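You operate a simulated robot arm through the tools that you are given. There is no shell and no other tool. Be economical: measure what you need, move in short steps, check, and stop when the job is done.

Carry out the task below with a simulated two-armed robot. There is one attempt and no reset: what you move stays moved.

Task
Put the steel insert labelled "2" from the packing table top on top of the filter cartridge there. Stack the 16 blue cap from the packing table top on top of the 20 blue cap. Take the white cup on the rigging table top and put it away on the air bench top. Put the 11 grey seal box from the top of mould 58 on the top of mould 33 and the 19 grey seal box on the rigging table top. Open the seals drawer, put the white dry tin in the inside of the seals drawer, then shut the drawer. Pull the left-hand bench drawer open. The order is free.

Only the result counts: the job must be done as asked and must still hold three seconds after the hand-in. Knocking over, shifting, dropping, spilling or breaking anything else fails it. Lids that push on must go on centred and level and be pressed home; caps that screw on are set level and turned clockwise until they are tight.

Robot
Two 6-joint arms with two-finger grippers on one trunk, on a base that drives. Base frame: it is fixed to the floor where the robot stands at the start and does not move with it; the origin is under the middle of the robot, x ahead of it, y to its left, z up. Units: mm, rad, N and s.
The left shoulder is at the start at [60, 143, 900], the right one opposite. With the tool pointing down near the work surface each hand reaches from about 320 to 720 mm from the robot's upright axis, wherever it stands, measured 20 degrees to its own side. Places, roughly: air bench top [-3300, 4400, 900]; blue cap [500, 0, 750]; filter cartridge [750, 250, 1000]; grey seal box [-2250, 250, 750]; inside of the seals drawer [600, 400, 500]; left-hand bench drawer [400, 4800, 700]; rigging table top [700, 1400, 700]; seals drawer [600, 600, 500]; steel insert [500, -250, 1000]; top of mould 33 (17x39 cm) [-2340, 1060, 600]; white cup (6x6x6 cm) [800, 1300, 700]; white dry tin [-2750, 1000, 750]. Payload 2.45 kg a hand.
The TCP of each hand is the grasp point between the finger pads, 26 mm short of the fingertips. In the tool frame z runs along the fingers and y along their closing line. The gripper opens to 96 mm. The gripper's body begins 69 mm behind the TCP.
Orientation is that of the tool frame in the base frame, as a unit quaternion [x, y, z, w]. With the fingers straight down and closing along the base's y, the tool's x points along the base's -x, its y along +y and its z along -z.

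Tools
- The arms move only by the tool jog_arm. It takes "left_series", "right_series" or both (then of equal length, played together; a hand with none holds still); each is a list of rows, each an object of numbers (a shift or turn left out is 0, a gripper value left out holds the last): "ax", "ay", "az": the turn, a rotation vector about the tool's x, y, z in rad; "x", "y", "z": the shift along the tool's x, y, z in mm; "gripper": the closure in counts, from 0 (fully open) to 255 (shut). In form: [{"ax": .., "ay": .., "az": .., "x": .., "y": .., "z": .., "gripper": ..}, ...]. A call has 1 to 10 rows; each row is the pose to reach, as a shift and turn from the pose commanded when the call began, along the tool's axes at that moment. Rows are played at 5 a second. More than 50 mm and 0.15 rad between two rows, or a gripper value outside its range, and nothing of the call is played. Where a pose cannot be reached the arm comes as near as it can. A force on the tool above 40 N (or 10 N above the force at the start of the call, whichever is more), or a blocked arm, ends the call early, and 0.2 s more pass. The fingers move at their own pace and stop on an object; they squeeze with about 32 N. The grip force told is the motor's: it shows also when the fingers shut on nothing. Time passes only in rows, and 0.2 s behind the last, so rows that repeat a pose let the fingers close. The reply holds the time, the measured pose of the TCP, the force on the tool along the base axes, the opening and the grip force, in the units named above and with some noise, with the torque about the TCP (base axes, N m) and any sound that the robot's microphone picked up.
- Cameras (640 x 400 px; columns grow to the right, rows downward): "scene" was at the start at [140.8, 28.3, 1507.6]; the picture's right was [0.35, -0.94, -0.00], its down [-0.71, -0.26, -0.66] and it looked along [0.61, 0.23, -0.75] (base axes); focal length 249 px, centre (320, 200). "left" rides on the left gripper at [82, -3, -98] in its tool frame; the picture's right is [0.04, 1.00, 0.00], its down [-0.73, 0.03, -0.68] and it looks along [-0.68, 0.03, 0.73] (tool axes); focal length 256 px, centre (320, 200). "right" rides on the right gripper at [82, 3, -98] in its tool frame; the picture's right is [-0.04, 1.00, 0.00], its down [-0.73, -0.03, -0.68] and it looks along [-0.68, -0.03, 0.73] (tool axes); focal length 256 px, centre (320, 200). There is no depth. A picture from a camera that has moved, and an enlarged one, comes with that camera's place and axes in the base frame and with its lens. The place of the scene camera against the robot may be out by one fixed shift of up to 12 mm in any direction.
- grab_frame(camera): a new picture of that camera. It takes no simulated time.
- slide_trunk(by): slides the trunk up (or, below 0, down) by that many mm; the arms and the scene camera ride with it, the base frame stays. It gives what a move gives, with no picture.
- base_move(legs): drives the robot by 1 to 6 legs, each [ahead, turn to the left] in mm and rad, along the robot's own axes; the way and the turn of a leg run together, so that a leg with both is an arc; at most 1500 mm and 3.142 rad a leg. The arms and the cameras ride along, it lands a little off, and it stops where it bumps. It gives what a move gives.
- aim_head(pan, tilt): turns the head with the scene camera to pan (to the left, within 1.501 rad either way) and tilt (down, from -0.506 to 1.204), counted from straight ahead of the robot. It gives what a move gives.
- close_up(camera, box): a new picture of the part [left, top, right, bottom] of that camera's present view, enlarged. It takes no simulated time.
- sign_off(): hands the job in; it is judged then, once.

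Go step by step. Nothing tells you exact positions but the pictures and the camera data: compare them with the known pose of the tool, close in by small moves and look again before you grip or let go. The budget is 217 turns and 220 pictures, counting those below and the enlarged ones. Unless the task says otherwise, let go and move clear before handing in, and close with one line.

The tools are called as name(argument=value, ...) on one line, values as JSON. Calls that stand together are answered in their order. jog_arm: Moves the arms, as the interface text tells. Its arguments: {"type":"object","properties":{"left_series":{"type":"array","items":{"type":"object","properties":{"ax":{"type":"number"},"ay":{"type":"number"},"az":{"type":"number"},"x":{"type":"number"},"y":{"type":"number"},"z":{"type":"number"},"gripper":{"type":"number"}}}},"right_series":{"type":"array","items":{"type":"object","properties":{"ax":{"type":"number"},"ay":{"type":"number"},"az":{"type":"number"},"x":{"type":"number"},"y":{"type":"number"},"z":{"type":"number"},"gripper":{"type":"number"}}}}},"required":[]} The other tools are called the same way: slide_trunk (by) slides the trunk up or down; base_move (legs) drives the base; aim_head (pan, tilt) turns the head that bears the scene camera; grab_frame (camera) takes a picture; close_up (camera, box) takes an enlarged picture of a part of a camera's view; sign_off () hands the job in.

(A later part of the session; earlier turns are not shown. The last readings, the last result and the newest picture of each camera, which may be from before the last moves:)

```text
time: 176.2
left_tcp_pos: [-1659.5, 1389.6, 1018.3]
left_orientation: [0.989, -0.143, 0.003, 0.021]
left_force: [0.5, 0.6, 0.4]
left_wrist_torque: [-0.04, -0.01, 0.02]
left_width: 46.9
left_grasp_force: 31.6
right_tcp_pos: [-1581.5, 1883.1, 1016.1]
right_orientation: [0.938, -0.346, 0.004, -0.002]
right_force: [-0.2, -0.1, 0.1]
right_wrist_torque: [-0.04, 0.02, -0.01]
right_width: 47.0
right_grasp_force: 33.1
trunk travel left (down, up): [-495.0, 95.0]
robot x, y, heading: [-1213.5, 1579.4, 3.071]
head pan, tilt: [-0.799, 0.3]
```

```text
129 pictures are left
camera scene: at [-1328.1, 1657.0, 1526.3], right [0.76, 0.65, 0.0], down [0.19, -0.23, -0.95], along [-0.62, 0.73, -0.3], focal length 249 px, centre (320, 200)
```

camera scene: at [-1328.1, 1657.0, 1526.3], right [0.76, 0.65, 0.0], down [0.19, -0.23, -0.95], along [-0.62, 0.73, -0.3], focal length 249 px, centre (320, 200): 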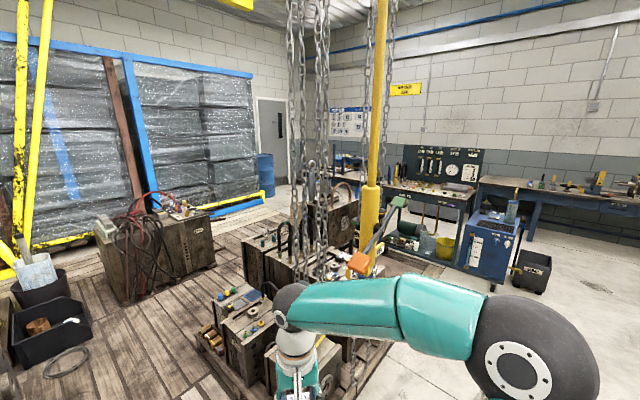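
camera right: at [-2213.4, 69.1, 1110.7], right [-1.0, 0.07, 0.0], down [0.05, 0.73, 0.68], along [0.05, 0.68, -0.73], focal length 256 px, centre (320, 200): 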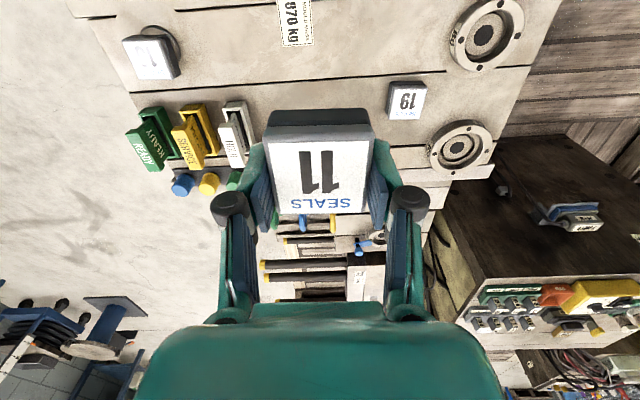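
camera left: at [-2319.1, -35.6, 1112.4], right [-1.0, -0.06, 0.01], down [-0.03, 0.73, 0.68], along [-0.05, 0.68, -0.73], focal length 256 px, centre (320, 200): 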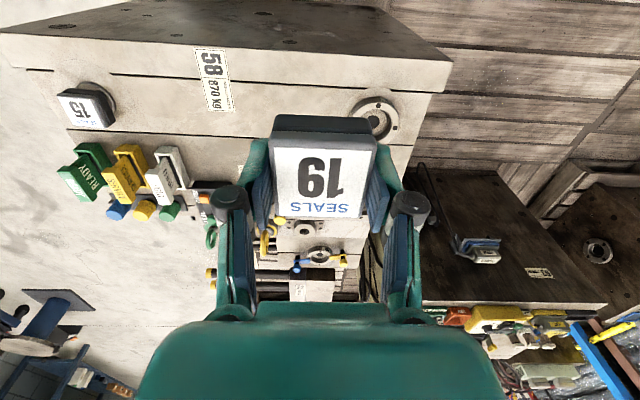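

The hoist handle hangs near (-1592,2099,1220). The aisle right of mould 33 is about 800 mm wide (y 1330–2130). I'll enter it backwards facing +x so the right hand, holding 11, is beside mould 33. First I extend the left arm forward to make it narrow and turn around.

base_move(legs=[[-200, 0], [0, -0.38], [0, -0.38], [0, -0.38]])

base_move(legs=[[0, -0.38], [0, -0.38], [0, -0.38]])

base_move(legs=[[0, -0.4], [0, -0.38]])

```text
time: 181.6
left_tcp_pos: [-1377.7, 1894.6, 1017.3]
left_orientation: [0.757, -0.653, -0.008, 0.019]
left_force: [-0.1, 0.2, -1.0]
left_wrist_torque: [-0.02, -0.03, 0.01]
left_width: 46.6
left_grasp_force: 32.0
right_tcp_pos: [-898.0, 2032.9, 1015.6]
right_orientation: [-0.605, 0.796, -0.003, 0.0]
right_force: [0.0, 0.4, 0.0]
right_wrist_torque: [0.03, 0.0, 0.03]
right_width: 46.8
right_grasp_force: 32.2
trunk travel left (down, up): [-495.0, 95.0]
robot x, y, heading: [-1055.2, 1556.6, 1.94]
head pan, tilt: [-0.799, 0.3]
```

```text
time: 185.8
left_tcp_pos: [-883.7, 1991.4, 1017.2]
left_orientation: [-0.287, 0.958, 0.017, -0.012]
left_force: [0.5, 0.1, -0.2]
left_wrist_torque: [0.0, 0.02, 0.03]
left_width: 46.8
left_grasp_force: 31.9
right_tcp_pos: [-555.8, 1614.9, 1016.6]
right_orientation: [-0.083, 0.997, -0.003, -0.003]
right_force: [0.7, 0.4, -0.6]
right_wrist_torque: [0.0, 0.01, 0.03]
right_width: 46.9
right_grasp_force: 32.5
trunk travel left (down, up): [-495.0, 95.0]
robot x, y, heading: [-1082.9, 1583.6, 0.804]
head pan, tilt: [-0.799, 0.3]
```

```text
time: 188.8
left_tcp_pos: [-651.9, 1729.2, 1017.9]
left_orientation: [0.103, 0.994, 0.021, -0.005]
left_force: [-0.7, 0.6, -0.8]
left_wrist_torque: [-0.02, 0.05, -0.01]
left_width: 47.0
left_grasp_force: 32.3
right_tcp_pos: [-689.6, 1230.9, 1016.3]
right_orientation: [0.307, 0.952, -0.002, -0.005]
right_force: [-0.2, 0.9, 0.2]
right_wrist_torque: [0.0, 0.05, 0.02]
right_width: 46.9
right_grasp_force: 32.1
trunk travel left (down, up): [-495.0, 95.0]
robot x, y, heading: [-1079.5, 1617.1, 0.022]
head pan, tilt: [-0.799, 0.3]
```

jog_arm(left_series=[{"x": -45, "y": 5, "z": 10}, {"x": -90, "y": 10, "z": 20}, {"x": -130, "y": 15, "z": 40}, {"x": -165, "y": 20, "z": 60}, {"x": -165, "y": 20, "z": 60}])

aim_head(pan=0.7, tilt=0.5)

grab_frame(camera="scene")

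```text
time: 190.0
left_tcp_pos: [-488.1, 1717.9, 957.8]
left_orientation: [0.103, 0.994, 0.021, -0.005]
left_force: [0.0, 0.6, -0.4]
left_wrist_torque: [0.03, -0.02, 0.04]
left_width: 46.9
left_grasp_force: 32.0
right_tcp_pos: [-691.4, 1230.3, 1017.0]
right_orientation: [0.306, 0.952, -0.002, -0.003]
right_force: [0.1, 0.2, -1.0]
right_wrist_torque: [-0.01, -0.02, 0.04]
right_width: 47.2
right_grasp_force: 32.0
trunk travel left (down, up): [-495.0, 95.0]
robot x, y, heading: [-1083.8, 1618.6, 0.026]
head pan, tilt: [-0.799, 0.3]
```

```text
time: 191.6
left_tcp_pos: [-489.3, 1717.7, 957.9]
left_orientation: [0.102, 0.995, 0.021, -0.005]
left_force: [0.4, -0.7, -0.1]
left_wrist_torque: [-0.01, -0.02, -0.02]
left_width: 46.7
left_grasp_force: 31.7
right_tcp_pos: [-690.1, 1230.2, 1016.6]
right_orientation: [0.307, 0.952, -0.001, -0.004]
right_force: [0.2, 0.2, 0.4]
right_wrist_torque: [-0.02, 0.0, -0.03]
right_width: 46.9
right_grasp_force: 32.0
trunk travel left (down, up): [-495.0, 95.0]
robot x, y, heading: [-1084.6, 1618.1, 0.022]
head pan, tilt: [0.7, 0.499]
```

```text
128 pictures are left
camera scene: at [-947.2, 1677.6, 1507.9], right [0.66, -0.75, 0.0], down [-0.36, -0.32, -0.88], along [0.66, 0.58, -0.48], focal length 249 px, centre (320, 200)
```

scene: 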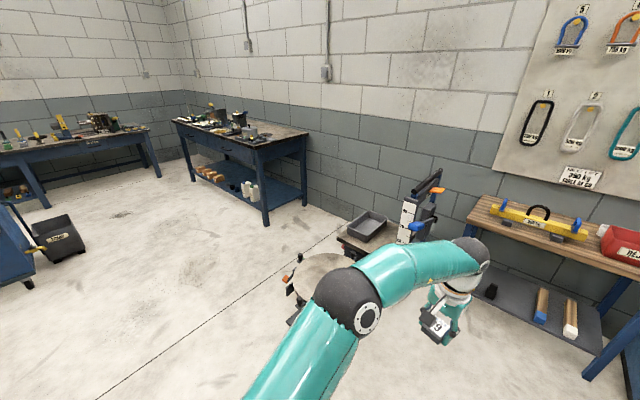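

The left arm is now tucked within about 200 mm of the axis. I reverse into the aisle.

base_move(legs=[[0, -0.07], [-900, 0]])

aim_head(pan=-1.4, tilt=0.7)

grab_frame(camera="scene")

aim_head(pan=1.4, tilt=0.7)

grab_frame(camera="scene")

```text
time: 196.9
left_tcp_pos: [-1381.6, 1719.8, 958.1]
left_orientation: [0.134, 0.991, 0.021, -0.004]
left_force: [0.5, -1.0, 0.1]
left_wrist_torque: [0.02, 0.0, 0.01]
left_width: 46.5
left_grasp_force: 31.8
right_tcp_pos: [-1614.3, 1247.4, 1017.2]
right_orientation: [0.338, 0.941, -0.001, -0.003]
right_force: [0.0, -0.2, -0.5]
right_wrist_torque: [0.01, -0.04, -0.02]
right_width: 46.8
right_grasp_force: 32.4
trunk travel left (down, up): [-495.0, 95.0]
robot x, y, heading: [-1983.8, 1659.3, -0.044]
head pan, tilt: [0.7, 0.499]
```

```text
time: 198.9
left_tcp_pos: [-1380.5, 1719.3, 957.6]
left_orientation: [0.134, 0.991, 0.021, -0.004]
left_force: [0.1, -0.2, -0.9]
left_wrist_torque: [0.03, 0.01, 0.03]
left_width: 46.8
left_grasp_force: 31.9
right_tcp_pos: [-1613.8, 1247.2, 1018.3]
right_orientation: [0.338, 0.941, 0.0, -0.004]
right_force: [-0.4, -0.3, -0.5]
right_wrist_torque: [-0.04, 0.02, 0.0]
right_width: 46.9
right_grasp_force: 32.0
trunk travel left (down, up): [-495.0, 95.0]
robot x, y, heading: [-1982.6, 1654.0, -0.042]
head pan, tilt: [-1.4, 0.7]
```

```text
127 pictures are left
camera scene: at [-1902.2, 1569.4, 1490.2], right [-0.99, -0.13, 0.0], down [-0.09, 0.64, -0.76], along [0.1, -0.76, -0.64], focal length 249 px, centre (320, 200)
```

scene: 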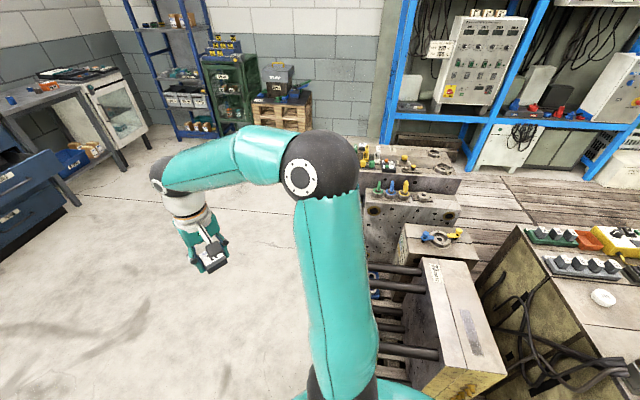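

```text
time: 201.4
left_tcp_pos: [-1380.3, 1720.1, 958.6]
left_orientation: [0.134, 0.991, 0.021, -0.004]
left_force: [0.6, 0.3, -0.2]
left_wrist_torque: [-0.01, 0.0, 0.01]
left_width: 46.8
left_grasp_force: 32.2
right_tcp_pos: [-1613.3, 1247.2, 1017.4]
right_orientation: [0.338, 0.941, -0.001, -0.003]
right_force: [0.6, 0.2, -0.1]
right_wrist_torque: [0.0, 0.0, 0.03]
right_width: 46.7
right_grasp_force: 31.9
trunk travel left (down, up): [-495.0, 95.0]
robot x, y, heading: [-1980.4, 1654.4, -0.039]
head pan, tilt: [1.4, 0.7]
```

```text
126 pictures are left
camera scene: at [-1895.5, 1736.7, 1490.2], right [0.98, -0.21, 0.0], down [-0.14, -0.63, -0.76], along [0.16, 0.75, -0.64], focal length 249 px, centre (320, 200)
```

scene: 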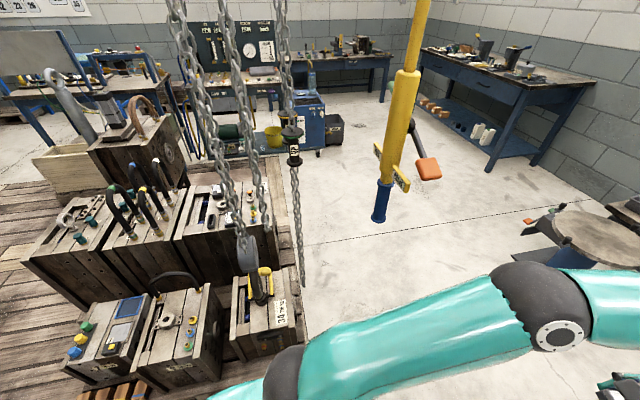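

The aisle floor is passable. Mould 33's top spans about x -2415..-2235, y 875..1275, z≈640. I continue back.

base_move(legs=[[0, 0.03], [-620, 0]])

aim_head(pan=-1.1, tilt=0.8)

grab_frame(camera="scene")

```text
time: 205.3
left_tcp_pos: [-1998.6, 1741.2, 957.7]
left_orientation: [0.123, 0.992, 0.02, -0.005]
left_force: [1.3, 0.5, -0.9]
left_wrist_torque: [-0.01, -0.03, 0.02]
left_width: 46.6
left_grasp_force: 32.0
right_tcp_pos: [-2220.9, 1264.4, 1017.5]
right_orientation: [0.327, 0.945, 0.0, -0.002]
right_force: [-0.7, -0.5, -0.5]
right_wrist_torque: [0.01, -0.04, 0.06]
right_width: 46.9
right_grasp_force: 31.7
trunk travel left (down, up): [-495.0, 95.0]
robot x, y, heading: [-2596.4, 1663.5, -0.015]
head pan, tilt: [1.4, 0.7]
```

```text
time: 207.6
left_tcp_pos: [-1997.9, 1741.4, 958.0]
left_orientation: [0.122, 0.992, 0.022, -0.004]
left_force: [-0.3, 0.4, 0.7]
left_wrist_torque: [0.01, 0.03, -0.01]
left_width: 46.7
left_grasp_force: 31.6
right_tcp_pos: [-2219.8, 1262.9, 1018.3]
right_orientation: [0.327, 0.945, -0.001, -0.003]
right_force: [0.3, 0.2, 0.1]
right_wrist_torque: [0.01, 0.04, 0.0]
right_width: 47.0
right_grasp_force: 32.3
trunk travel left (down, up): [-495.0, 95.0]
robot x, y, heading: [-2597.6, 1664.9, -0.017]
head pan, tilt: [-1.1, 0.799]
```

```text
125 pictures are left
camera scene: at [-2493.9, 1591.7, 1481.9], right [-0.9, -0.44, 0.0], down [-0.32, 0.64, -0.7], along [0.31, -0.63, -0.72], focal length 249 px, centre (320, 200)
```

scene: 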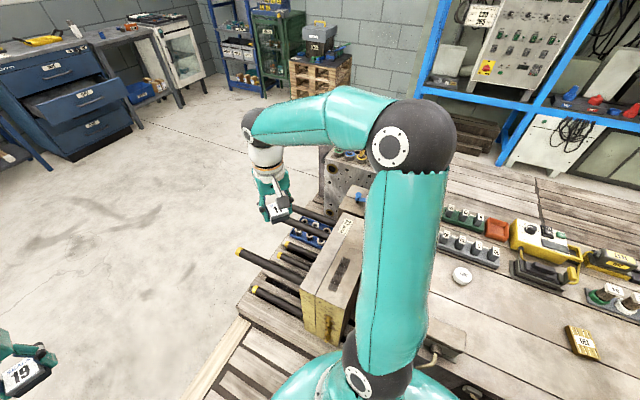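

I bring box 11 over mould 33.

jog_arm(right_series=[{"x": -10, "y": -40, "z": 25}, {"x": -20, "y": -80, "z": 50}, {"x": -30, "y": -120, "z": 75}, {"x": -40, "y": -160, "z": 100}, {"x": -48, "y": -200, "z": 125}, {"x": -55, "y": -240, "z": 150}, {"x": -55, "y": -240, "z": 190}, {"x": -55, "y": -240, "z": 220}, {"x": -55, "y": -240, "z": 220}])

grab_frame(camera="right")

grab_frame(camera="scene")

```text
time: 209.6
left_tcp_pos: [-1998.4, 1742.1, 957.8]
left_orientation: [0.122, 0.992, 0.022, -0.004]
left_force: [-0.1, -0.2, -0.1]
left_wrist_torque: [-0.02, -0.01, -0.04]
left_width: 47.1
left_grasp_force: 32.0
right_tcp_pos: [-2325.9, 1041.7, 798.7]
right_orientation: [0.327, 0.945, -0.001, -0.003]
right_force: [0.4, 0.9, -0.2]
right_wrist_torque: [0.02, 0.0, 0.01]
right_width: 46.8
right_grasp_force: 32.2
trunk travel left (down, up): [-495.0, 95.0]
robot x, y, heading: [-2597.9, 1666.4, -0.015]
head pan, tilt: [-1.1, 0.799]
```

```text
124 pictures are left
camera right: at [-2387.3, 1094.8, 896.5], right [0.65, 0.76, -0.01], down [0.56, -0.47, 0.68], along [0.51, -0.44, -0.74], focal length 256 px, centre (320, 200)
```

right: 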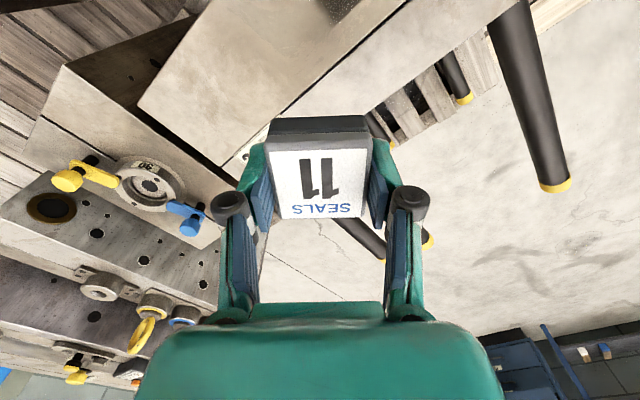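

```text
123 pictures are left
camera scene: at [-2494.0, 1591.8, 1482.0], right [-0.9, -0.44, 0.0], down [-0.32, 0.64, -0.7], along [0.31, -0.63, -0.72], focal length 249 px, centre (320, 200)
```

scene: 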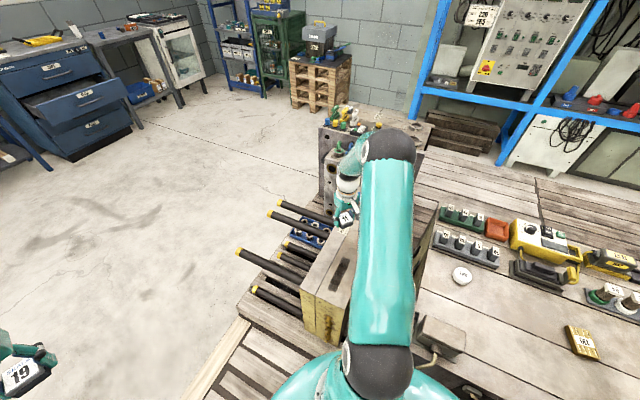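

close_up(camera="right", box=[130, 0, 530, 200])

close_up(camera="scene", box=[230, 180, 390, 350])

```text
1.60 times, centred on (330, 100) of right
camera zoom: at [-2387.3, 1094.8, 896.5], right [0.65, 0.76, -0.01], down [0.56, -0.47, 0.68], along [0.51, -0.44, -0.74], focal length 410 px, centre (304, 360)
```

zoom: 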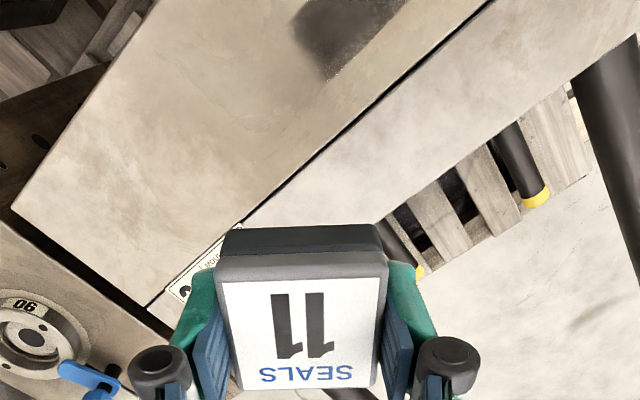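

```text
2.35 times, centred on (310, 265) of scene
camera zoom: at [-2494.0, 1591.8, 1482.0], right [-0.9, -0.44, 0.0], down [-0.32, 0.64, -0.7], along [0.31, -0.63, -0.72], focal length 586 px, centre (344, 47)
```

zoom: 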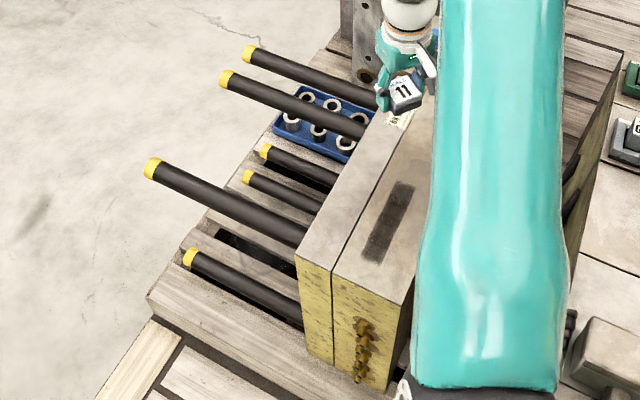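

The drop point lies on the flat top with ample margin. I lower.

jog_arm(right_series=[{"z": 40, "x": 8, "y": -6}, {"z": 80, "x": 8, "y": -6}, {"z": 100, "x": 8, "y": -6}, {"z": 100, "x": 8, "y": -6}])

close_up(camera="scene", box=[300, 160, 400, 260])

grab_frame(camera="right")

```text
time: 210.6
left_tcp_pos: [-1997.7, 1742.8, 958.2]
left_orientation: [0.123, 0.992, 0.021, -0.004]
left_force: [0.6, 0.5, 0.4]
left_wrist_torque: [0.01, -0.01, -0.03]
left_width: 46.6
left_grasp_force: 31.7
right_tcp_pos: [-2336.0, 1040.3, 699.9]
right_orientation: [0.327, 0.945, -0.002, -0.003]
right_force: [0.1, 0.0, -0.5]
right_wrist_torque: [-0.02, 0.05, 0.02]
right_width: 47.1
right_grasp_force: 32.0
trunk travel left (down, up): [-495.0, 95.0]
robot x, y, heading: [-2597.5, 1664.5, -0.009]
head pan, tilt: [-1.1, 0.799]
```

```text
4.00 times, centred on (350, 210) of scene
camera zoom: at [-2494.0, 1591.7, 1481.9], right [-0.9, -0.44, 0.0], down [-0.32, 0.64, -0.7], along [0.31, -0.63, -0.72], focal length 997 px, centre (200, 160)
```

zoom: 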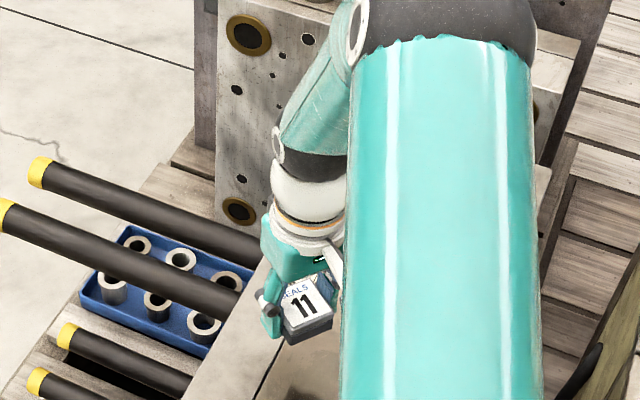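

```text
119 pictures are left
camera right: at [-2397.4, 1094.7, 796.9], right [0.65, 0.76, -0.01], down [0.56, -0.47, 0.68], along [0.51, -0.44, -0.74], focal length 256 px, centre (320, 200)
```

right: 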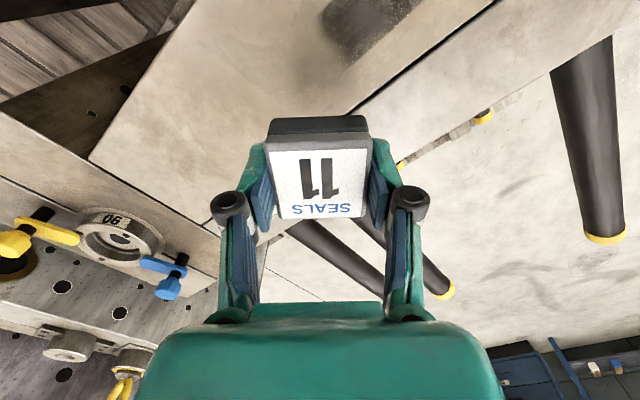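

Clear of everything; I lower slowly to contact.

jog_arm(right_series=[{"z": 12}, {"z": 20}, {"z": 26}, {"z": 30}, {"z": 34}, {"z": 38}, {"z": 42}, {"z": 46}, {"z": 50}])

grab_frame(camera="right")

```text
time: 212.6
left_tcp_pos: [-1998.7, 1741.4, 959.1]
left_orientation: [0.123, 0.992, 0.02, -0.005]
left_force: [0.4, -0.5, -0.5]
left_wrist_torque: [0.03, 0.02, -0.04]
left_width: 47.0
left_grasp_force: 32.7
right_tcp_pos: [-2338.3, 1041.0, 648.4]
right_orientation: [0.327, 0.945, -0.001, -0.004]
right_force: [0.3, -0.3, -0.7]
right_wrist_torque: [0.0, -0.03, -0.01]
right_width: 46.9
right_grasp_force: 32.7
trunk travel left (down, up): [-495.0, 95.0]
robot x, y, heading: [-2598.3, 1662.6, -0.012]
head pan, tilt: [-1.1, 0.799]
```

```text
118 pictures are left
camera right: at [-2397.7, 1094.8, 746.5], right [0.65, 0.76, -0.01], down [0.56, -0.48, 0.68], along [0.51, -0.44, -0.74], focal length 256 px, centre (320, 200)
```

right: 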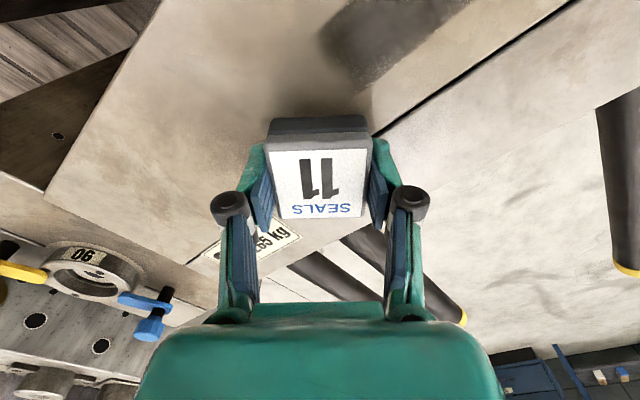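

jog_arm(right_series=[{"z": 6}, {"z": 11}, {"z": 16}, {"z": 20}, {"z": 24}, {"z": 28}, {"z": 32}, {"z": 36}, {"z": 40}])

grab_frame(camera="right")

```text
time: 213.6
left_tcp_pos: [-2000.1, 1742.8, 959.3]
left_orientation: [0.122, 0.992, 0.02, -0.005]
left_force: [-0.1, 0.5, -0.9]
left_wrist_torque: [0.0, -0.05, -0.01]
left_width: 46.8
left_grasp_force: 31.8
right_tcp_pos: [-2336.2, 1040.0, 636.0]
right_orientation: [0.325, 0.946, -0.003, -0.003]
right_force: [-4.8, 8.8, 23.1]
right_wrist_torque: [0.55, -0.44, 0.3]
right_width: 46.8
right_grasp_force: 31.8
trunk travel left (down, up): [-495.0, 95.0]
robot x, y, heading: [-2598.5, 1663.9, -0.014]
head pan, tilt: [-1.1, 0.799]
stopped in row 5 (right hand): the force on the tool passed its limit at 44 N (the readings are from after the stop); the commanded pose is now the measured one
```

```text
117 pictures are left
camera right: at [-2397.9, 1094.9, 732.3], right [0.65, 0.76, -0.01], down [0.56, -0.47, 0.68], along [0.51, -0.44, -0.74], focal length 256 px, centre (320, 200)
```

right: 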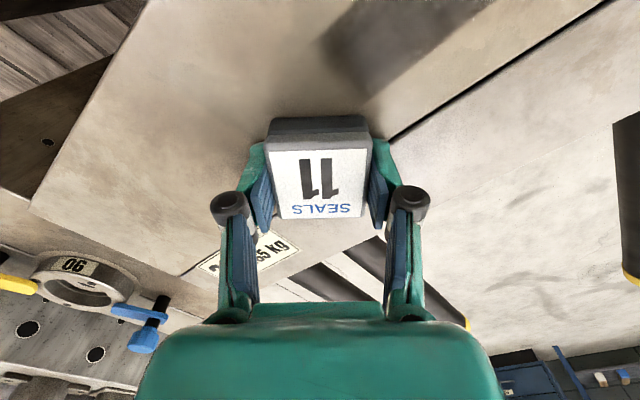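

Contact. Release and lift.

jog_arm(right_series=[{"z": -2}, {"z": -2, "gripper": 150}, {"z": -3, "gripper": 80}, {"z": -3, "gripper": 60}, {"z": -20}, {"z": -55}, {"z": -100}, {"z": -145}, {"z": -190}, {"z": -190}])

grab_frame(camera="right")

```text
time: 215.8
left_tcp_pos: [-1996.9, 1741.0, 959.5]
left_orientation: [0.123, 0.992, 0.021, -0.004]
left_force: [0.1, 0.6, -0.7]
left_wrist_torque: [0.02, 0.01, 0.02]
left_width: 46.7
left_grasp_force: 32.5
right_tcp_pos: [-2334.6, 1039.5, 822.1]
right_orientation: [0.325, 0.946, -0.003, -0.002]
right_force: [-0.4, -0.3, 0.4]
right_wrist_torque: [-0.02, 0.02, 0.01]
right_width: 73.4
right_grasp_force: 0.0
trunk travel left (down, up): [-495.0, 95.0]
robot x, y, heading: [-2597.3, 1667.2, -0.011]
head pan, tilt: [-1.1, 0.799]
```

```text
116 pictures are left
camera right: at [-2396.2, 1093.9, 919.9], right [0.65, 0.76, -0.01], down [0.56, -0.47, 0.68], along [0.51, -0.44, -0.74], focal length 256 px, centre (320, 200)
```

right: 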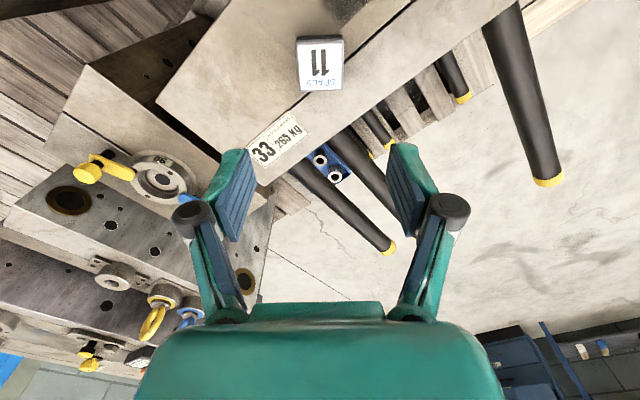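

Box 11 rests on mould 33. Next the tin: I raise the hand and reverse about 350 mm.

jog_arm(right_series=[{"z": -45}, {"z": -90}, {"z": -135}, {"z": -170}])

base_move(legs=[[-350, 0]])

grab_frame(camera="right")

grab_frame(camera="scene")

```text
time: 216.8
left_tcp_pos: [-1998.6, 1742.0, 958.9]
left_orientation: [0.123, 0.992, 0.021, -0.004]
left_force: [-0.3, 0.0, -0.7]
left_wrist_torque: [-0.03, 0.0, 0.0]
left_width: 47.0
left_grasp_force: 32.2
right_tcp_pos: [-2334.9, 1041.8, 995.7]
right_orientation: [0.326, 0.946, -0.003, -0.002]
right_force: [-0.6, 0.8, -0.1]
right_wrist_torque: [0.03, -0.02, 0.01]
right_width: 73.5
right_grasp_force: 0.0
trunk travel left (down, up): [-495.0, 95.0]
robot x, y, heading: [-2596.4, 1665.5, -0.008]
head pan, tilt: [-1.1, 0.799]
```

```text
time: 219.1
left_tcp_pos: [-2347.0, 1747.8, 958.5]
left_orientation: [0.122, 0.992, 0.02, -0.005]
left_force: [-0.7, 0.7, -0.3]
left_wrist_torque: [-0.01, -0.03, -0.02]
left_width: 46.9
left_grasp_force: 32.5
right_tcp_pos: [-2681.9, 1044.3, 992.7]
right_orientation: [0.326, 0.945, -0.003, -0.002]
right_force: [-1.1, 0.3, -0.4]
right_wrist_torque: [0.01, -0.04, 0.05]
right_width: 73.3
right_grasp_force: 0.0
trunk travel left (down, up): [-495.0, 95.0]
robot x, y, heading: [-2942.2, 1669.2, -0.007]
head pan, tilt: [-1.1, 0.799]
```

```text
115 pictures are left
camera right: at [-2743.4, 1099.9, 1090.7], right [0.65, 0.76, -0.01], down [0.56, -0.47, 0.68], along [0.51, -0.44, -0.73], focal length 256 px, centre (320, 200)
```

right: 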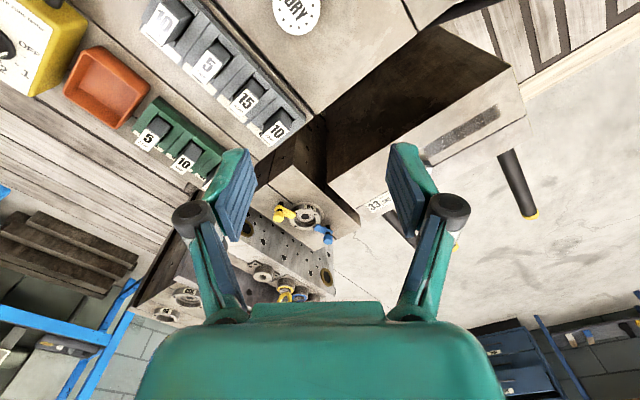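

```text
114 pictures are left
camera scene: at [-2842.9, 1596.3, 1482.1], right [-0.9, -0.44, 0.0], down [-0.32, 0.64, -0.7], along [0.31, -0.62, -0.72], focal length 249 px, centre (320, 200)
```

scene: 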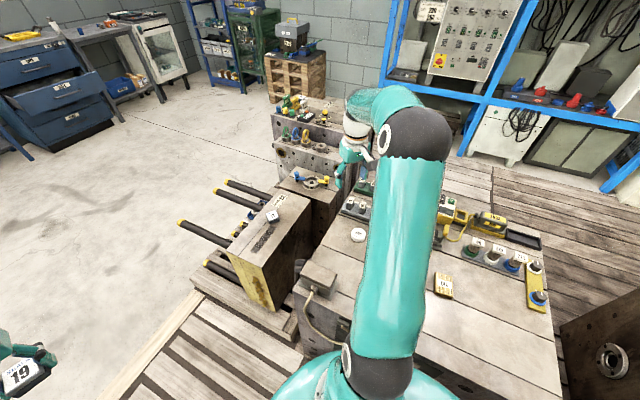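

The DRY tin is at (-2731,1053,743). I move the hand above it.

jog_arm(right_series=[{"x": 15, "y": -8, "z": 40}, {"x": 30, "y": -16, "z": 80}, {"x": 44, "y": -23, "z": 120}, {"x": 44, "y": -23, "z": 165}, {"x": 44, "y": -23, "z": 180, "gripper": 20}, {"x": 44, "y": -23, "z": 180}])

grab_frame(camera="right")

```text
time: 220.5
left_tcp_pos: [-2346.0, 1747.8, 959.9]
left_orientation: [0.121, 0.992, 0.022, -0.005]
left_force: [-0.7, -0.7, -0.3]
left_wrist_torque: [-0.02, -0.02, 0.02]
left_width: 46.8
left_grasp_force: 31.8
right_tcp_pos: [-2732.1, 1052.9, 811.8]
right_orientation: [0.325, 0.946, -0.003, -0.002]
right_force: [0.6, -0.2, -0.1]
right_wrist_torque: [0.01, 0.0, -0.02]
right_width: 88.6
right_grasp_force: 0.0
trunk travel left (down, up): [-495.0, 95.0]
robot x, y, heading: [-2942.7, 1666.0, -0.011]
head pan, tilt: [-1.1, 0.799]
```

```text
113 pictures are left
camera right: at [-2792.8, 1107.8, 909.7], right [0.65, 0.76, -0.01], down [0.56, -0.47, 0.68], along [0.51, -0.44, -0.74], focal length 256 px, centre (320, 200)
```

right: 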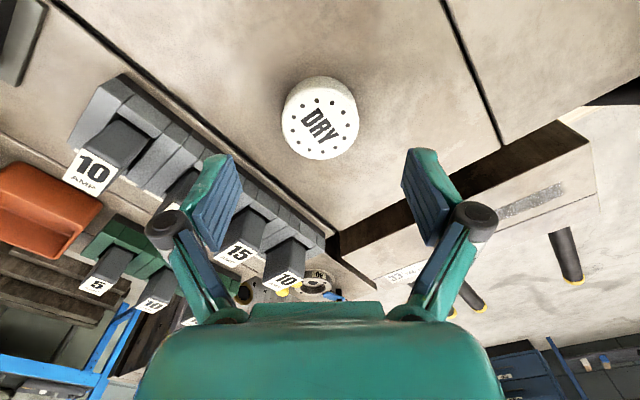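

jog_arm(right_series=[{"x": 1, "y": 1, "z": 25}, {"x": 1, "y": 1, "z": 46}, {"x": 1, "y": 1, "z": 46}])

grab_frame(camera="right")

```text
time: 221.3
left_tcp_pos: [-2346.8, 1747.4, 959.6]
left_orientation: [0.121, 0.992, 0.021, -0.005]
left_force: [0.3, -0.5, -0.5]
left_wrist_torque: [0.02, 0.01, -0.02]
left_width: 46.8
left_grasp_force: 32.0
right_tcp_pos: [-2732.0, 1054.4, 766.8]
right_orientation: [0.325, 0.946, -0.002, -0.002]
right_force: [0.1, 0.7, 0.5]
right_wrist_torque: [0.01, 0.02, 0.01]
right_width: 88.8
right_grasp_force: 0.2
trunk travel left (down, up): [-495.0, 95.0]
robot x, y, heading: [-2943.0, 1664.7, -0.012]
head pan, tilt: [-1.1, 0.799]
```

```text
112 pictures are left
camera right: at [-2793.0, 1109.4, 864.6], right [0.65, 0.76, -0.01], down [0.56, -0.47, 0.68], along [0.51, -0.44, -0.74], focal length 256 px, centre (320, 200)
```

right: 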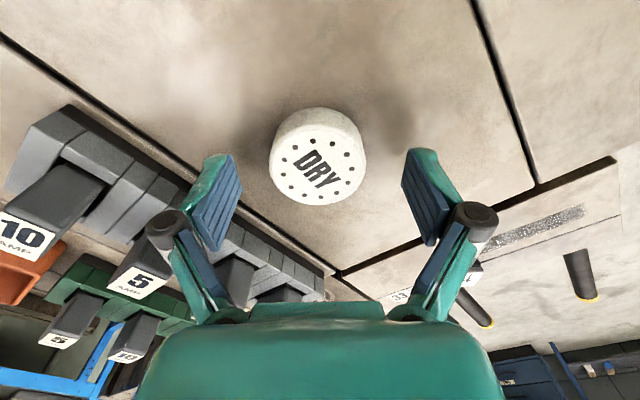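

Tin's top is at z≈742 and its height about 18 mm. I lower 12 mm and grip.

jog_arm(right_series=[{"z": 6}, {"z": 12}, {"z": 12, "gripper": 255}, {"z": 12}, {"z": 12}, {"z": 12}])

jog_arm(right_series=[{"z": -20}, {"z": -50}, {"z": -95}, {"z": -140}, {"z": -185}, {"z": -230}, {"z": -260}, {"z": -260}])

grab_frame(camera="right")

```text
time: 222.2
left_tcp_pos: [-2346.6, 1752.1, 959.2]
left_orientation: [0.122, 0.992, 0.019, -0.005]
left_force: [-0.2, 0.3, -1.0]
left_wrist_torque: [0.0, 0.01, 0.0]
left_width: 46.9
left_grasp_force: 32.3
right_tcp_pos: [-2727.6, 1060.1, 763.7]
right_orientation: [0.325, 0.946, -0.004, 0.002]
right_force: [12.2, 20.5, 44.4]
right_wrist_torque: [1.71, -0.64, -0.13]
right_width: 48.9
right_grasp_force: 32.1
trunk travel left (down, up): [-495.0, 95.0]
robot x, y, heading: [-2941.1, 1667.2, -0.008]
head pan, tilt: [-1.1, 0.799]
stopped in row 4 (right hand): the force on the tool passed its limit at 46 N (the readings are from after the stop); the commanded pose is now the measured one
```

```text
time: 224.0
left_tcp_pos: [-2346.9, 1747.2, 959.7]
left_orientation: [0.122, 0.992, 0.02, -0.005]
left_force: [-0.4, 0.0, -1.0]
left_wrist_torque: [0.01, -0.03, 0.04]
left_width: 46.8
left_grasp_force: 31.8
right_tcp_pos: [-2728.5, 1056.4, 1018.6]
right_orientation: [0.326, 0.945, -0.001, -0.001]
right_force: [0.9, 0.4, -0.1]
right_wrist_torque: [-0.01, -0.05, 0.01]
right_width: 48.2
right_grasp_force: 32.1
trunk travel left (down, up): [-495.0, 95.0]
robot x, y, heading: [-2942.8, 1663.5, -0.009]
head pan, tilt: [-1.1, 0.799]
```

```text
111 pictures are left
camera right: at [-2789.0, 1110.5, 1116.0], right [0.65, 0.76, 0.0], down [0.56, -0.47, 0.68], along [0.52, -0.44, -0.73], focal length 256 px, centre (320, 200)
```

right: 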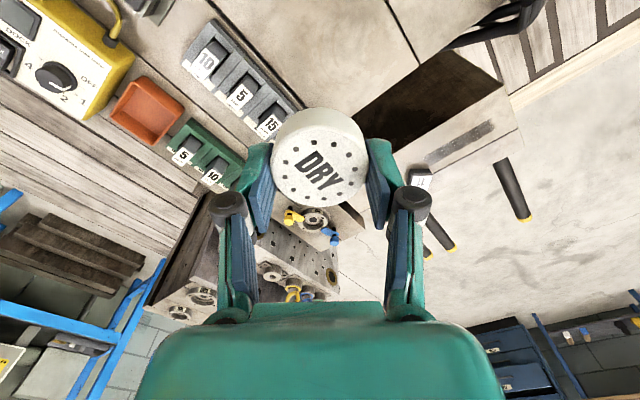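

The tin is held. I drive out of the aisle toward the open drawer.

base_move(legs=[[1000, 0], [950, 0], [0, -0.5], [0, -0.5]])

base_move(legs=[[1250, 0]])

```text
time: 236.5
left_tcp_pos: [-514.7, 1306.4, 961.3]
left_orientation: [0.481, 0.876, 0.022, 0.004]
left_force: [-1.6, -0.9, -0.8]
left_wrist_torque: [0.05, -0.03, -0.01]
left_width: 46.8
left_grasp_force: 32.0
right_tcp_pos: [-1268.9, 1067.1, 1017.0]
right_orientation: [0.653, 0.758, -0.001, -0.001]
right_force: [-0.5, -0.1, -1.7]
right_wrist_torque: [-0.02, -0.01, -0.01]
right_width: 48.3
right_grasp_force: 31.6
trunk travel left (down, up): [-495.0, 95.0]
robot x, y, heading: [-983.2, 1684.7, -0.794]
head pan, tilt: [-1.1, 0.799]
stopped in leg 4: the robot was blocked; the commanded pose is now the measured one
```

```text
time: 242.9
left_tcp_pos: [372.4, 418.0, 959.9]
left_orientation: [0.479, 0.878, 0.021, 0.003]
left_force: [0.5, -0.2, -1.4]
left_wrist_torque: [0.01, 0.05, -0.01]
left_width: 47.2
left_grasp_force: 31.9
right_tcp_pos: [-379.7, 174.7, 1019.9]
right_orientation: [0.651, 0.759, -0.003, -0.002]
right_force: [0.2, -0.6, 0.5]
right_wrist_torque: [-0.01, 0.03, -0.04]
right_width: 48.1
right_grasp_force: 31.7
trunk travel left (down, up): [-495.0, 95.0]
robot x, y, heading: [-98.1, 790.6, -0.79]
head pan, tilt: [-1.1, 0.799]
```

I overshot toward the cabinet. I back off and come around in front of the drawer properly.

base_move(legs=[[-330, 0], [0, -0.4], [0, -0.4]])

aim_head(pan=0.9, tilt=0.7)

grab_frame(camera="scene")

```text
time: 247.5
left_tcp_pos: [-199.8, 431.9, 961.4]
left_orientation: [0.744, 0.667, 0.019, 0.011]
left_force: [-0.2, -0.7, -0.8]
left_wrist_torque: [0.01, -0.07, -0.01]
left_width: 47.2
left_grasp_force: 32.1
right_tcp_pos: [-936.1, 718.1, 1019.5]
right_orientation: [0.868, 0.497, 0.0, -0.001]
right_force: [0.5, 0.0, -0.6]
right_wrist_torque: [-0.04, -0.05, 0.0]
right_width: 48.2
right_grasp_force: 31.9
trunk travel left (down, up): [-495.0, 95.0]
robot x, y, heading: [-298.0, 1027.9, -1.477]
head pan, tilt: [-1.1, 0.799]
stopped in leg 3: the robot was blocked; the commanded pose is now the measured one
```

```text
time: 249.4
left_tcp_pos: [-198.3, 430.1, 962.0]
left_orientation: [0.744, 0.668, 0.017, 0.011]
left_force: [0.0, -0.4, 0.3]
left_wrist_torque: [0.03, -0.02, 0.01]
left_width: 46.7
left_grasp_force: 31.5
right_tcp_pos: [-935.3, 719.0, 1021.2]
right_orientation: [0.868, 0.497, -0.003, -0.001]
right_force: [-0.4, 0.2, -0.5]
right_wrist_torque: [0.0, -0.03, -0.01]
right_width: 48.4
right_grasp_force: 32.5
trunk travel left (down, up): [-495.0, 95.0]
robot x, y, heading: [-302.3, 1026.9, -1.483]
head pan, tilt: [0.901, 0.7]
```

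```text
110 pictures are left
camera scene: at [-216.7, 917.9, 1490.2], right [-0.55, -0.84, 0.0], down [-0.54, 0.35, -0.76], along [0.64, -0.42, -0.64], focal length 249 px, centre (320, 200)
```

scene: 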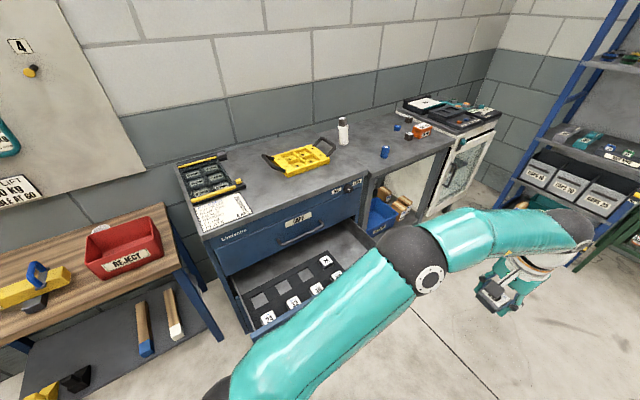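

base_move(legs=[[0, -0.15], [470, 0]])

base_move(legs=[[0, 0.42], [0, 0.4]])

base_move(legs=[[0, 0.42], [0, 0.4]])

aim_head(pan=-0.1, tilt=0.9)

grab_frame(camera="scene")

```text
time: 253.0
left_tcp_pos: [-320.4, -49.9, 961.9]
left_orientation: [0.794, 0.608, 0.018, 0.012]
left_force: [0.2, -0.4, -0.3]
left_wrist_torque: [0.02, -0.01, -0.01]
left_width: 47.1
left_grasp_force: 32.4
right_tcp_pos: [-1004.5, 346.8, 1021.5]
right_orientation: [0.903, 0.429, -0.002, 0.0]
right_force: [-0.7, -0.1, 0.7]
right_wrist_torque: [0.06, 0.04, -0.01]
right_width: 48.1
right_grasp_force: 32.2
trunk travel left (down, up): [-495.0, 95.0]
robot x, y, heading: [-328.1, 551.3, -1.636]
head pan, tilt: [0.901, 0.7]
```

```text
time: 255.9
left_tcp_pos: [88.9, 124.7, 963.1]
left_orientation: [0.513, 0.858, 0.021, 0.004]
left_force: [0.5, 0.5, -0.1]
left_wrist_torque: [-0.05, 0.0, 0.0]
left_width: 46.8
left_grasp_force: 32.1
right_tcp_pos: [-681.4, -56.1, 1024.8]
right_orientation: [0.682, 0.732, -0.002, 0.0]
right_force: [0.2, -0.1, 0.9]
right_wrist_torque: [0.01, 0.03, 0.02]
right_width: 48.2
right_grasp_force: 31.8
trunk travel left (down, up): [-495.0, 95.0]
robot x, y, heading: [-358.5, 534.2, -0.868]
head pan, tilt: [0.901, 0.7]
stopped in leg 2: the robot was blocked; the commanded pose is now the measured one
```

```text
time: 259.0
left_tcp_pos: [254.1, 556.0, 964.3]
left_orientation: [0.148, 0.989, 0.02, -0.004]
left_force: [-0.2, 0.2, -0.2]
left_wrist_torque: [-0.02, 0.02, 0.02]
left_width: 46.9
left_grasp_force: 32.1
right_tcp_pos: [-164.4, -113.3, 1024.7]
right_orientation: [0.349, 0.937, -0.003, 0.001]
right_force: [0.4, 1.1, -0.4]
right_wrist_torque: [-0.03, 0.04, 0.0]
right_width: 48.4
right_grasp_force: 31.9
trunk travel left (down, up): [-495.0, 95.0]
robot x, y, heading: [-354.0, 502.9, -0.071]
head pan, tilt: [0.901, 0.7]
stopped in leg 2: the robot was blocked; the commanded pose is now the measured one
```

```text
time: 260.2
left_tcp_pos: [252.8, 555.2, 963.0]
left_orientation: [0.147, 0.989, 0.022, -0.004]
left_force: [-0.8, 0.4, -1.0]
left_wrist_torque: [-0.04, 0.04, -0.07]
left_width: 46.6
left_grasp_force: 32.6
right_tcp_pos: [-163.8, -115.1, 1022.1]
right_orientation: [0.35, 0.937, -0.001, 0.0]
right_force: [-0.1, -0.1, -0.1]
right_wrist_torque: [-0.04, 0.02, 0.01]
right_width: 48.0
right_grasp_force: 32.0
trunk travel left (down, up): [-495.0, 95.0]
robot x, y, heading: [-354.8, 502.2, -0.079]
head pan, tilt: [-0.099, 0.901]
```

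```text
109 pictures are left
camera scene: at [-214.0, 485.7, 1474.0], right [-0.17, -0.99, 0.0], down [-0.77, 0.14, -0.62], along [0.61, -0.11, -0.78], focal length 249 px, centre (320, 200)
```

scene: 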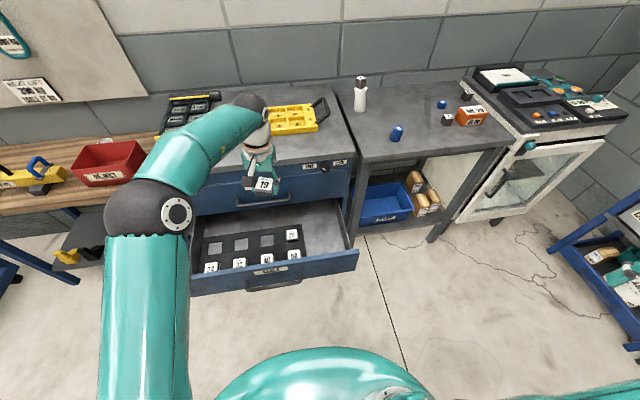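

The drawer is open with a free area at its right, near (300,405). I lower the trunk a bit, shift the left hand aside and bring the tin across.

slide_trunk(by=-120)

jog_arm(left_series=[{"x": 13, "y": 19}, {"x": 26, "y": 38}, {"x": 39, "y": 58}, {"x": 52, "y": 77}, {"x": 64, "y": 96}, {"x": 77, "y": 116}, {"x": 90, "y": 135}, {"x": 103, "y": 154}, {"x": 115, "y": 174}, {"x": 115, "y": 174}], right_series=[{"x": -1, "y": 37, "az": 0.05}, {"x": -2, "y": 74, "az": 0.1}, {"x": -3, "y": 111, "az": 0.15}, {"x": -4, "y": 148, "az": 0.2}, {"x": -5, "y": 185, "az": 0.25}, {"x": -5, "y": 222, "az": 0.3}, {"x": -5, "y": 259, "az": 0.35}, {"x": -5, "y": 296, "az": 0.4}, {"x": -5, "y": 333, "az": 0.45}, {"x": -5, "y": 348, "az": 0.5}])

```text
time: 261.8
left_tcp_pos: [252.4, 555.0, 843.5]
left_orientation: [0.147, 0.989, 0.021, -0.004]
left_force: [-0.2, 0.7, -0.5]
left_wrist_torque: [-0.02, 0.0, -0.05]
left_width: 46.9
left_grasp_force: 32.1
right_tcp_pos: [-164.1, -115.4, 903.0]
right_orientation: [0.35, 0.937, -0.002, 0.0]
right_force: [-0.4, 0.0, -0.3]
right_wrist_torque: [-0.02, 0.0, 0.01]
right_width: 48.3
right_grasp_force: 31.5
trunk travel left (down, up): [-375.0, 215.0]
robot x, y, heading: [-354.0, 504.4, -0.081]
head pan, tilt: [-0.099, 0.901]
```

```text
time: 263.9
left_tcp_pos: [161.7, 702.2, 831.6]
left_orientation: [0.133, 0.99, 0.037, 0.002]
left_force: [-0.2, -0.4, -1.1]
left_wrist_torque: [-0.02, -0.01, -0.02]
left_width: 47.1
left_grasp_force: 32.1
left hand out of reach, approached as far as the arm can: row 3, 4, 5, 6, 7, 8, 9, 10
right_tcp_pos: [67.5, 146.4, 901.8]
right_orientation: [0.571, 0.821, -0.001, 0.001]
right_force: [-0.3, 0.3, -0.5]
right_wrist_torque: [0.02, 0.01, 0.02]
right_width: 48.4
right_grasp_force: 32.5
trunk travel left (down, up): [-375.0, 215.0]
robot x, y, heading: [-356.1, 502.8, -0.072]
head pan, tilt: [-0.099, 0.901]
```

jog_arm(right_series=[{"x": 18, "y": 34, "az": 0.04, "z": 10}, {"x": 36, "y": 68, "az": 0.08, "z": 20}, {"x": 54, "y": 102, "az": 0.12, "z": 30}, {"x": 72, "y": 137, "az": 0.16, "z": 40}, {"x": 90, "y": 171, "az": 0.2, "z": 50}, {"x": 108, "y": 205, "az": 0.24, "z": 60}, {"x": 126, "y": 240, "az": 0.28, "z": 70}, {"x": 144, "y": 274, "az": 0.32, "z": 80}, {"x": 162, "y": 308, "az": 0.356, "z": 90}, {"x": 162, "y": 308, "az": 0.356, "z": 110}])

grab_frame(camera="right")

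grab_frame(camera="scene")

```text
time: 266.1
left_tcp_pos: [163.4, 701.9, 832.2]
left_orientation: [0.132, 0.991, 0.037, 0.001]
left_force: [0.3, -1.1, -0.4]
left_wrist_torque: [0.02, 0.0, -0.01]
left_width: 46.8
left_grasp_force: 31.9
right_tcp_pos: [294.8, 403.7, 789.1]
right_orientation: [0.707, 0.707, -0.002, 0.001]
right_force: [0.5, -0.1, -0.5]
right_wrist_torque: [0.0, 0.02, 0.01]
right_width: 48.4
right_grasp_force: 31.9
right hand out of reach, approached as far as the arm can: row 9, 10
trunk travel left (down, up): [-375.0, 215.0]
robot x, y, heading: [-354.8, 502.3, -0.074]
head pan, tilt: [-0.099, 0.901]
```

```text
108 pictures are left
camera right: at [298.8, 487.5, 886.4], right [1.0, -0.04, 0.0], down [-0.03, -0.73, 0.68], along [-0.03, -0.68, -0.73], focal length 256 px, centre (320, 200)
```

right: 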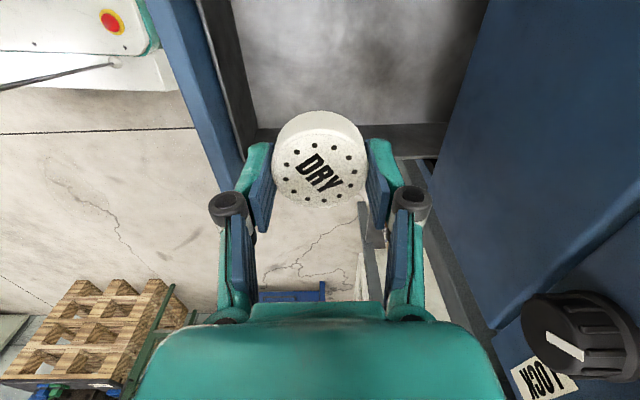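

```text
107 pictures are left
camera scene: at [-213.1, 485.9, 1353.9], right [-0.17, -0.98, 0.0], down [-0.77, 0.14, -0.62], along [0.61, -0.11, -0.78], focal length 249 px, centre (320, 200)
```

scene: 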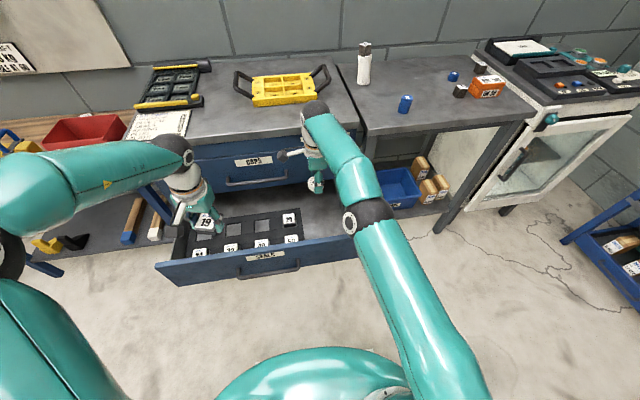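

Near the reach limit, so I drive 60 mm closer and then lower the tin.

base_move(legs=[[60, 0]])

jog_arm(right_series=[{"y": -30, "x": -2, "z": 20}, {"y": -55, "x": -6, "z": 55}, {"y": -60, "x": -6, "z": 100}, {"y": -60, "x": -6, "z": 140}, {"y": -60, "x": -6, "z": 140}])

grab_frame(camera="right")

grab_frame(camera="scene")

```text
time: 267.1
left_tcp_pos: [224.9, 697.6, 831.0]
left_orientation: [0.133, 0.99, 0.038, 0.001]
left_force: [0.6, -0.1, 0.3]
left_wrist_torque: [0.02, 0.0, 0.0]
left_width: 47.0
left_grasp_force: 31.9
right_tcp_pos: [355.3, 398.6, 789.6]
right_orientation: [0.707, 0.707, -0.001, 0.001]
right_force: [-1.1, 0.4, -0.4]
right_wrist_torque: [-0.01, 0.02, 0.02]
right_width: 48.5
right_grasp_force: 31.7
trunk travel left (down, up): [-375.0, 215.0]
robot x, y, heading: [-298.7, 500.1, -0.078]
head pan, tilt: [-0.099, 0.901]
```

```text
time: 268.3
left_tcp_pos: [222.6, 698.3, 831.9]
left_orientation: [0.133, 0.99, 0.037, 0.002]
left_force: [-0.6, -0.3, 0.3]
left_wrist_torque: [0.03, 0.01, 0.02]
left_width: 47.1
left_grasp_force: 31.9
right_tcp_pos: [294.4, 393.3, 650.9]
right_orientation: [0.707, 0.707, -0.002, 0.002]
right_force: [0.1, 0.5, 0.0]
right_wrist_torque: [0.0, 0.02, 0.03]
right_width: 48.2
right_grasp_force: 31.8
trunk travel left (down, up): [-375.0, 215.0]
robot x, y, heading: [-296.4, 494.4, -0.072]
head pan, tilt: [-0.099, 0.901]
```

```text
106 pictures are left
camera right: at [298.0, 476.5, 747.3], right [1.0, -0.04, 0.0], down [-0.03, -0.73, 0.68], along [-0.03, -0.68, -0.73], focal length 256 px, centre (320, 200)
```

right: 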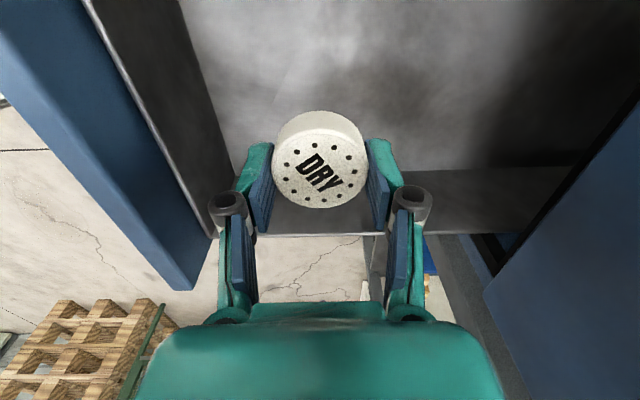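

```text
105 pictures are left
camera scene: at [-153.5, 481.3, 1354.0], right [-0.17, -0.98, 0.0], down [-0.77, 0.14, -0.62], along [0.61, -0.11, -0.78], focal length 249 px, centre (320, 200)
```

scene: 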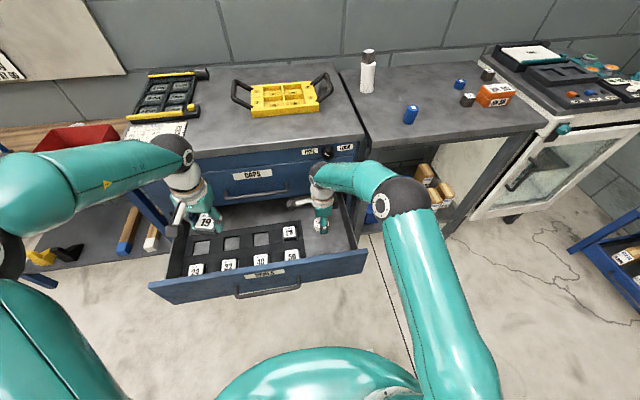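

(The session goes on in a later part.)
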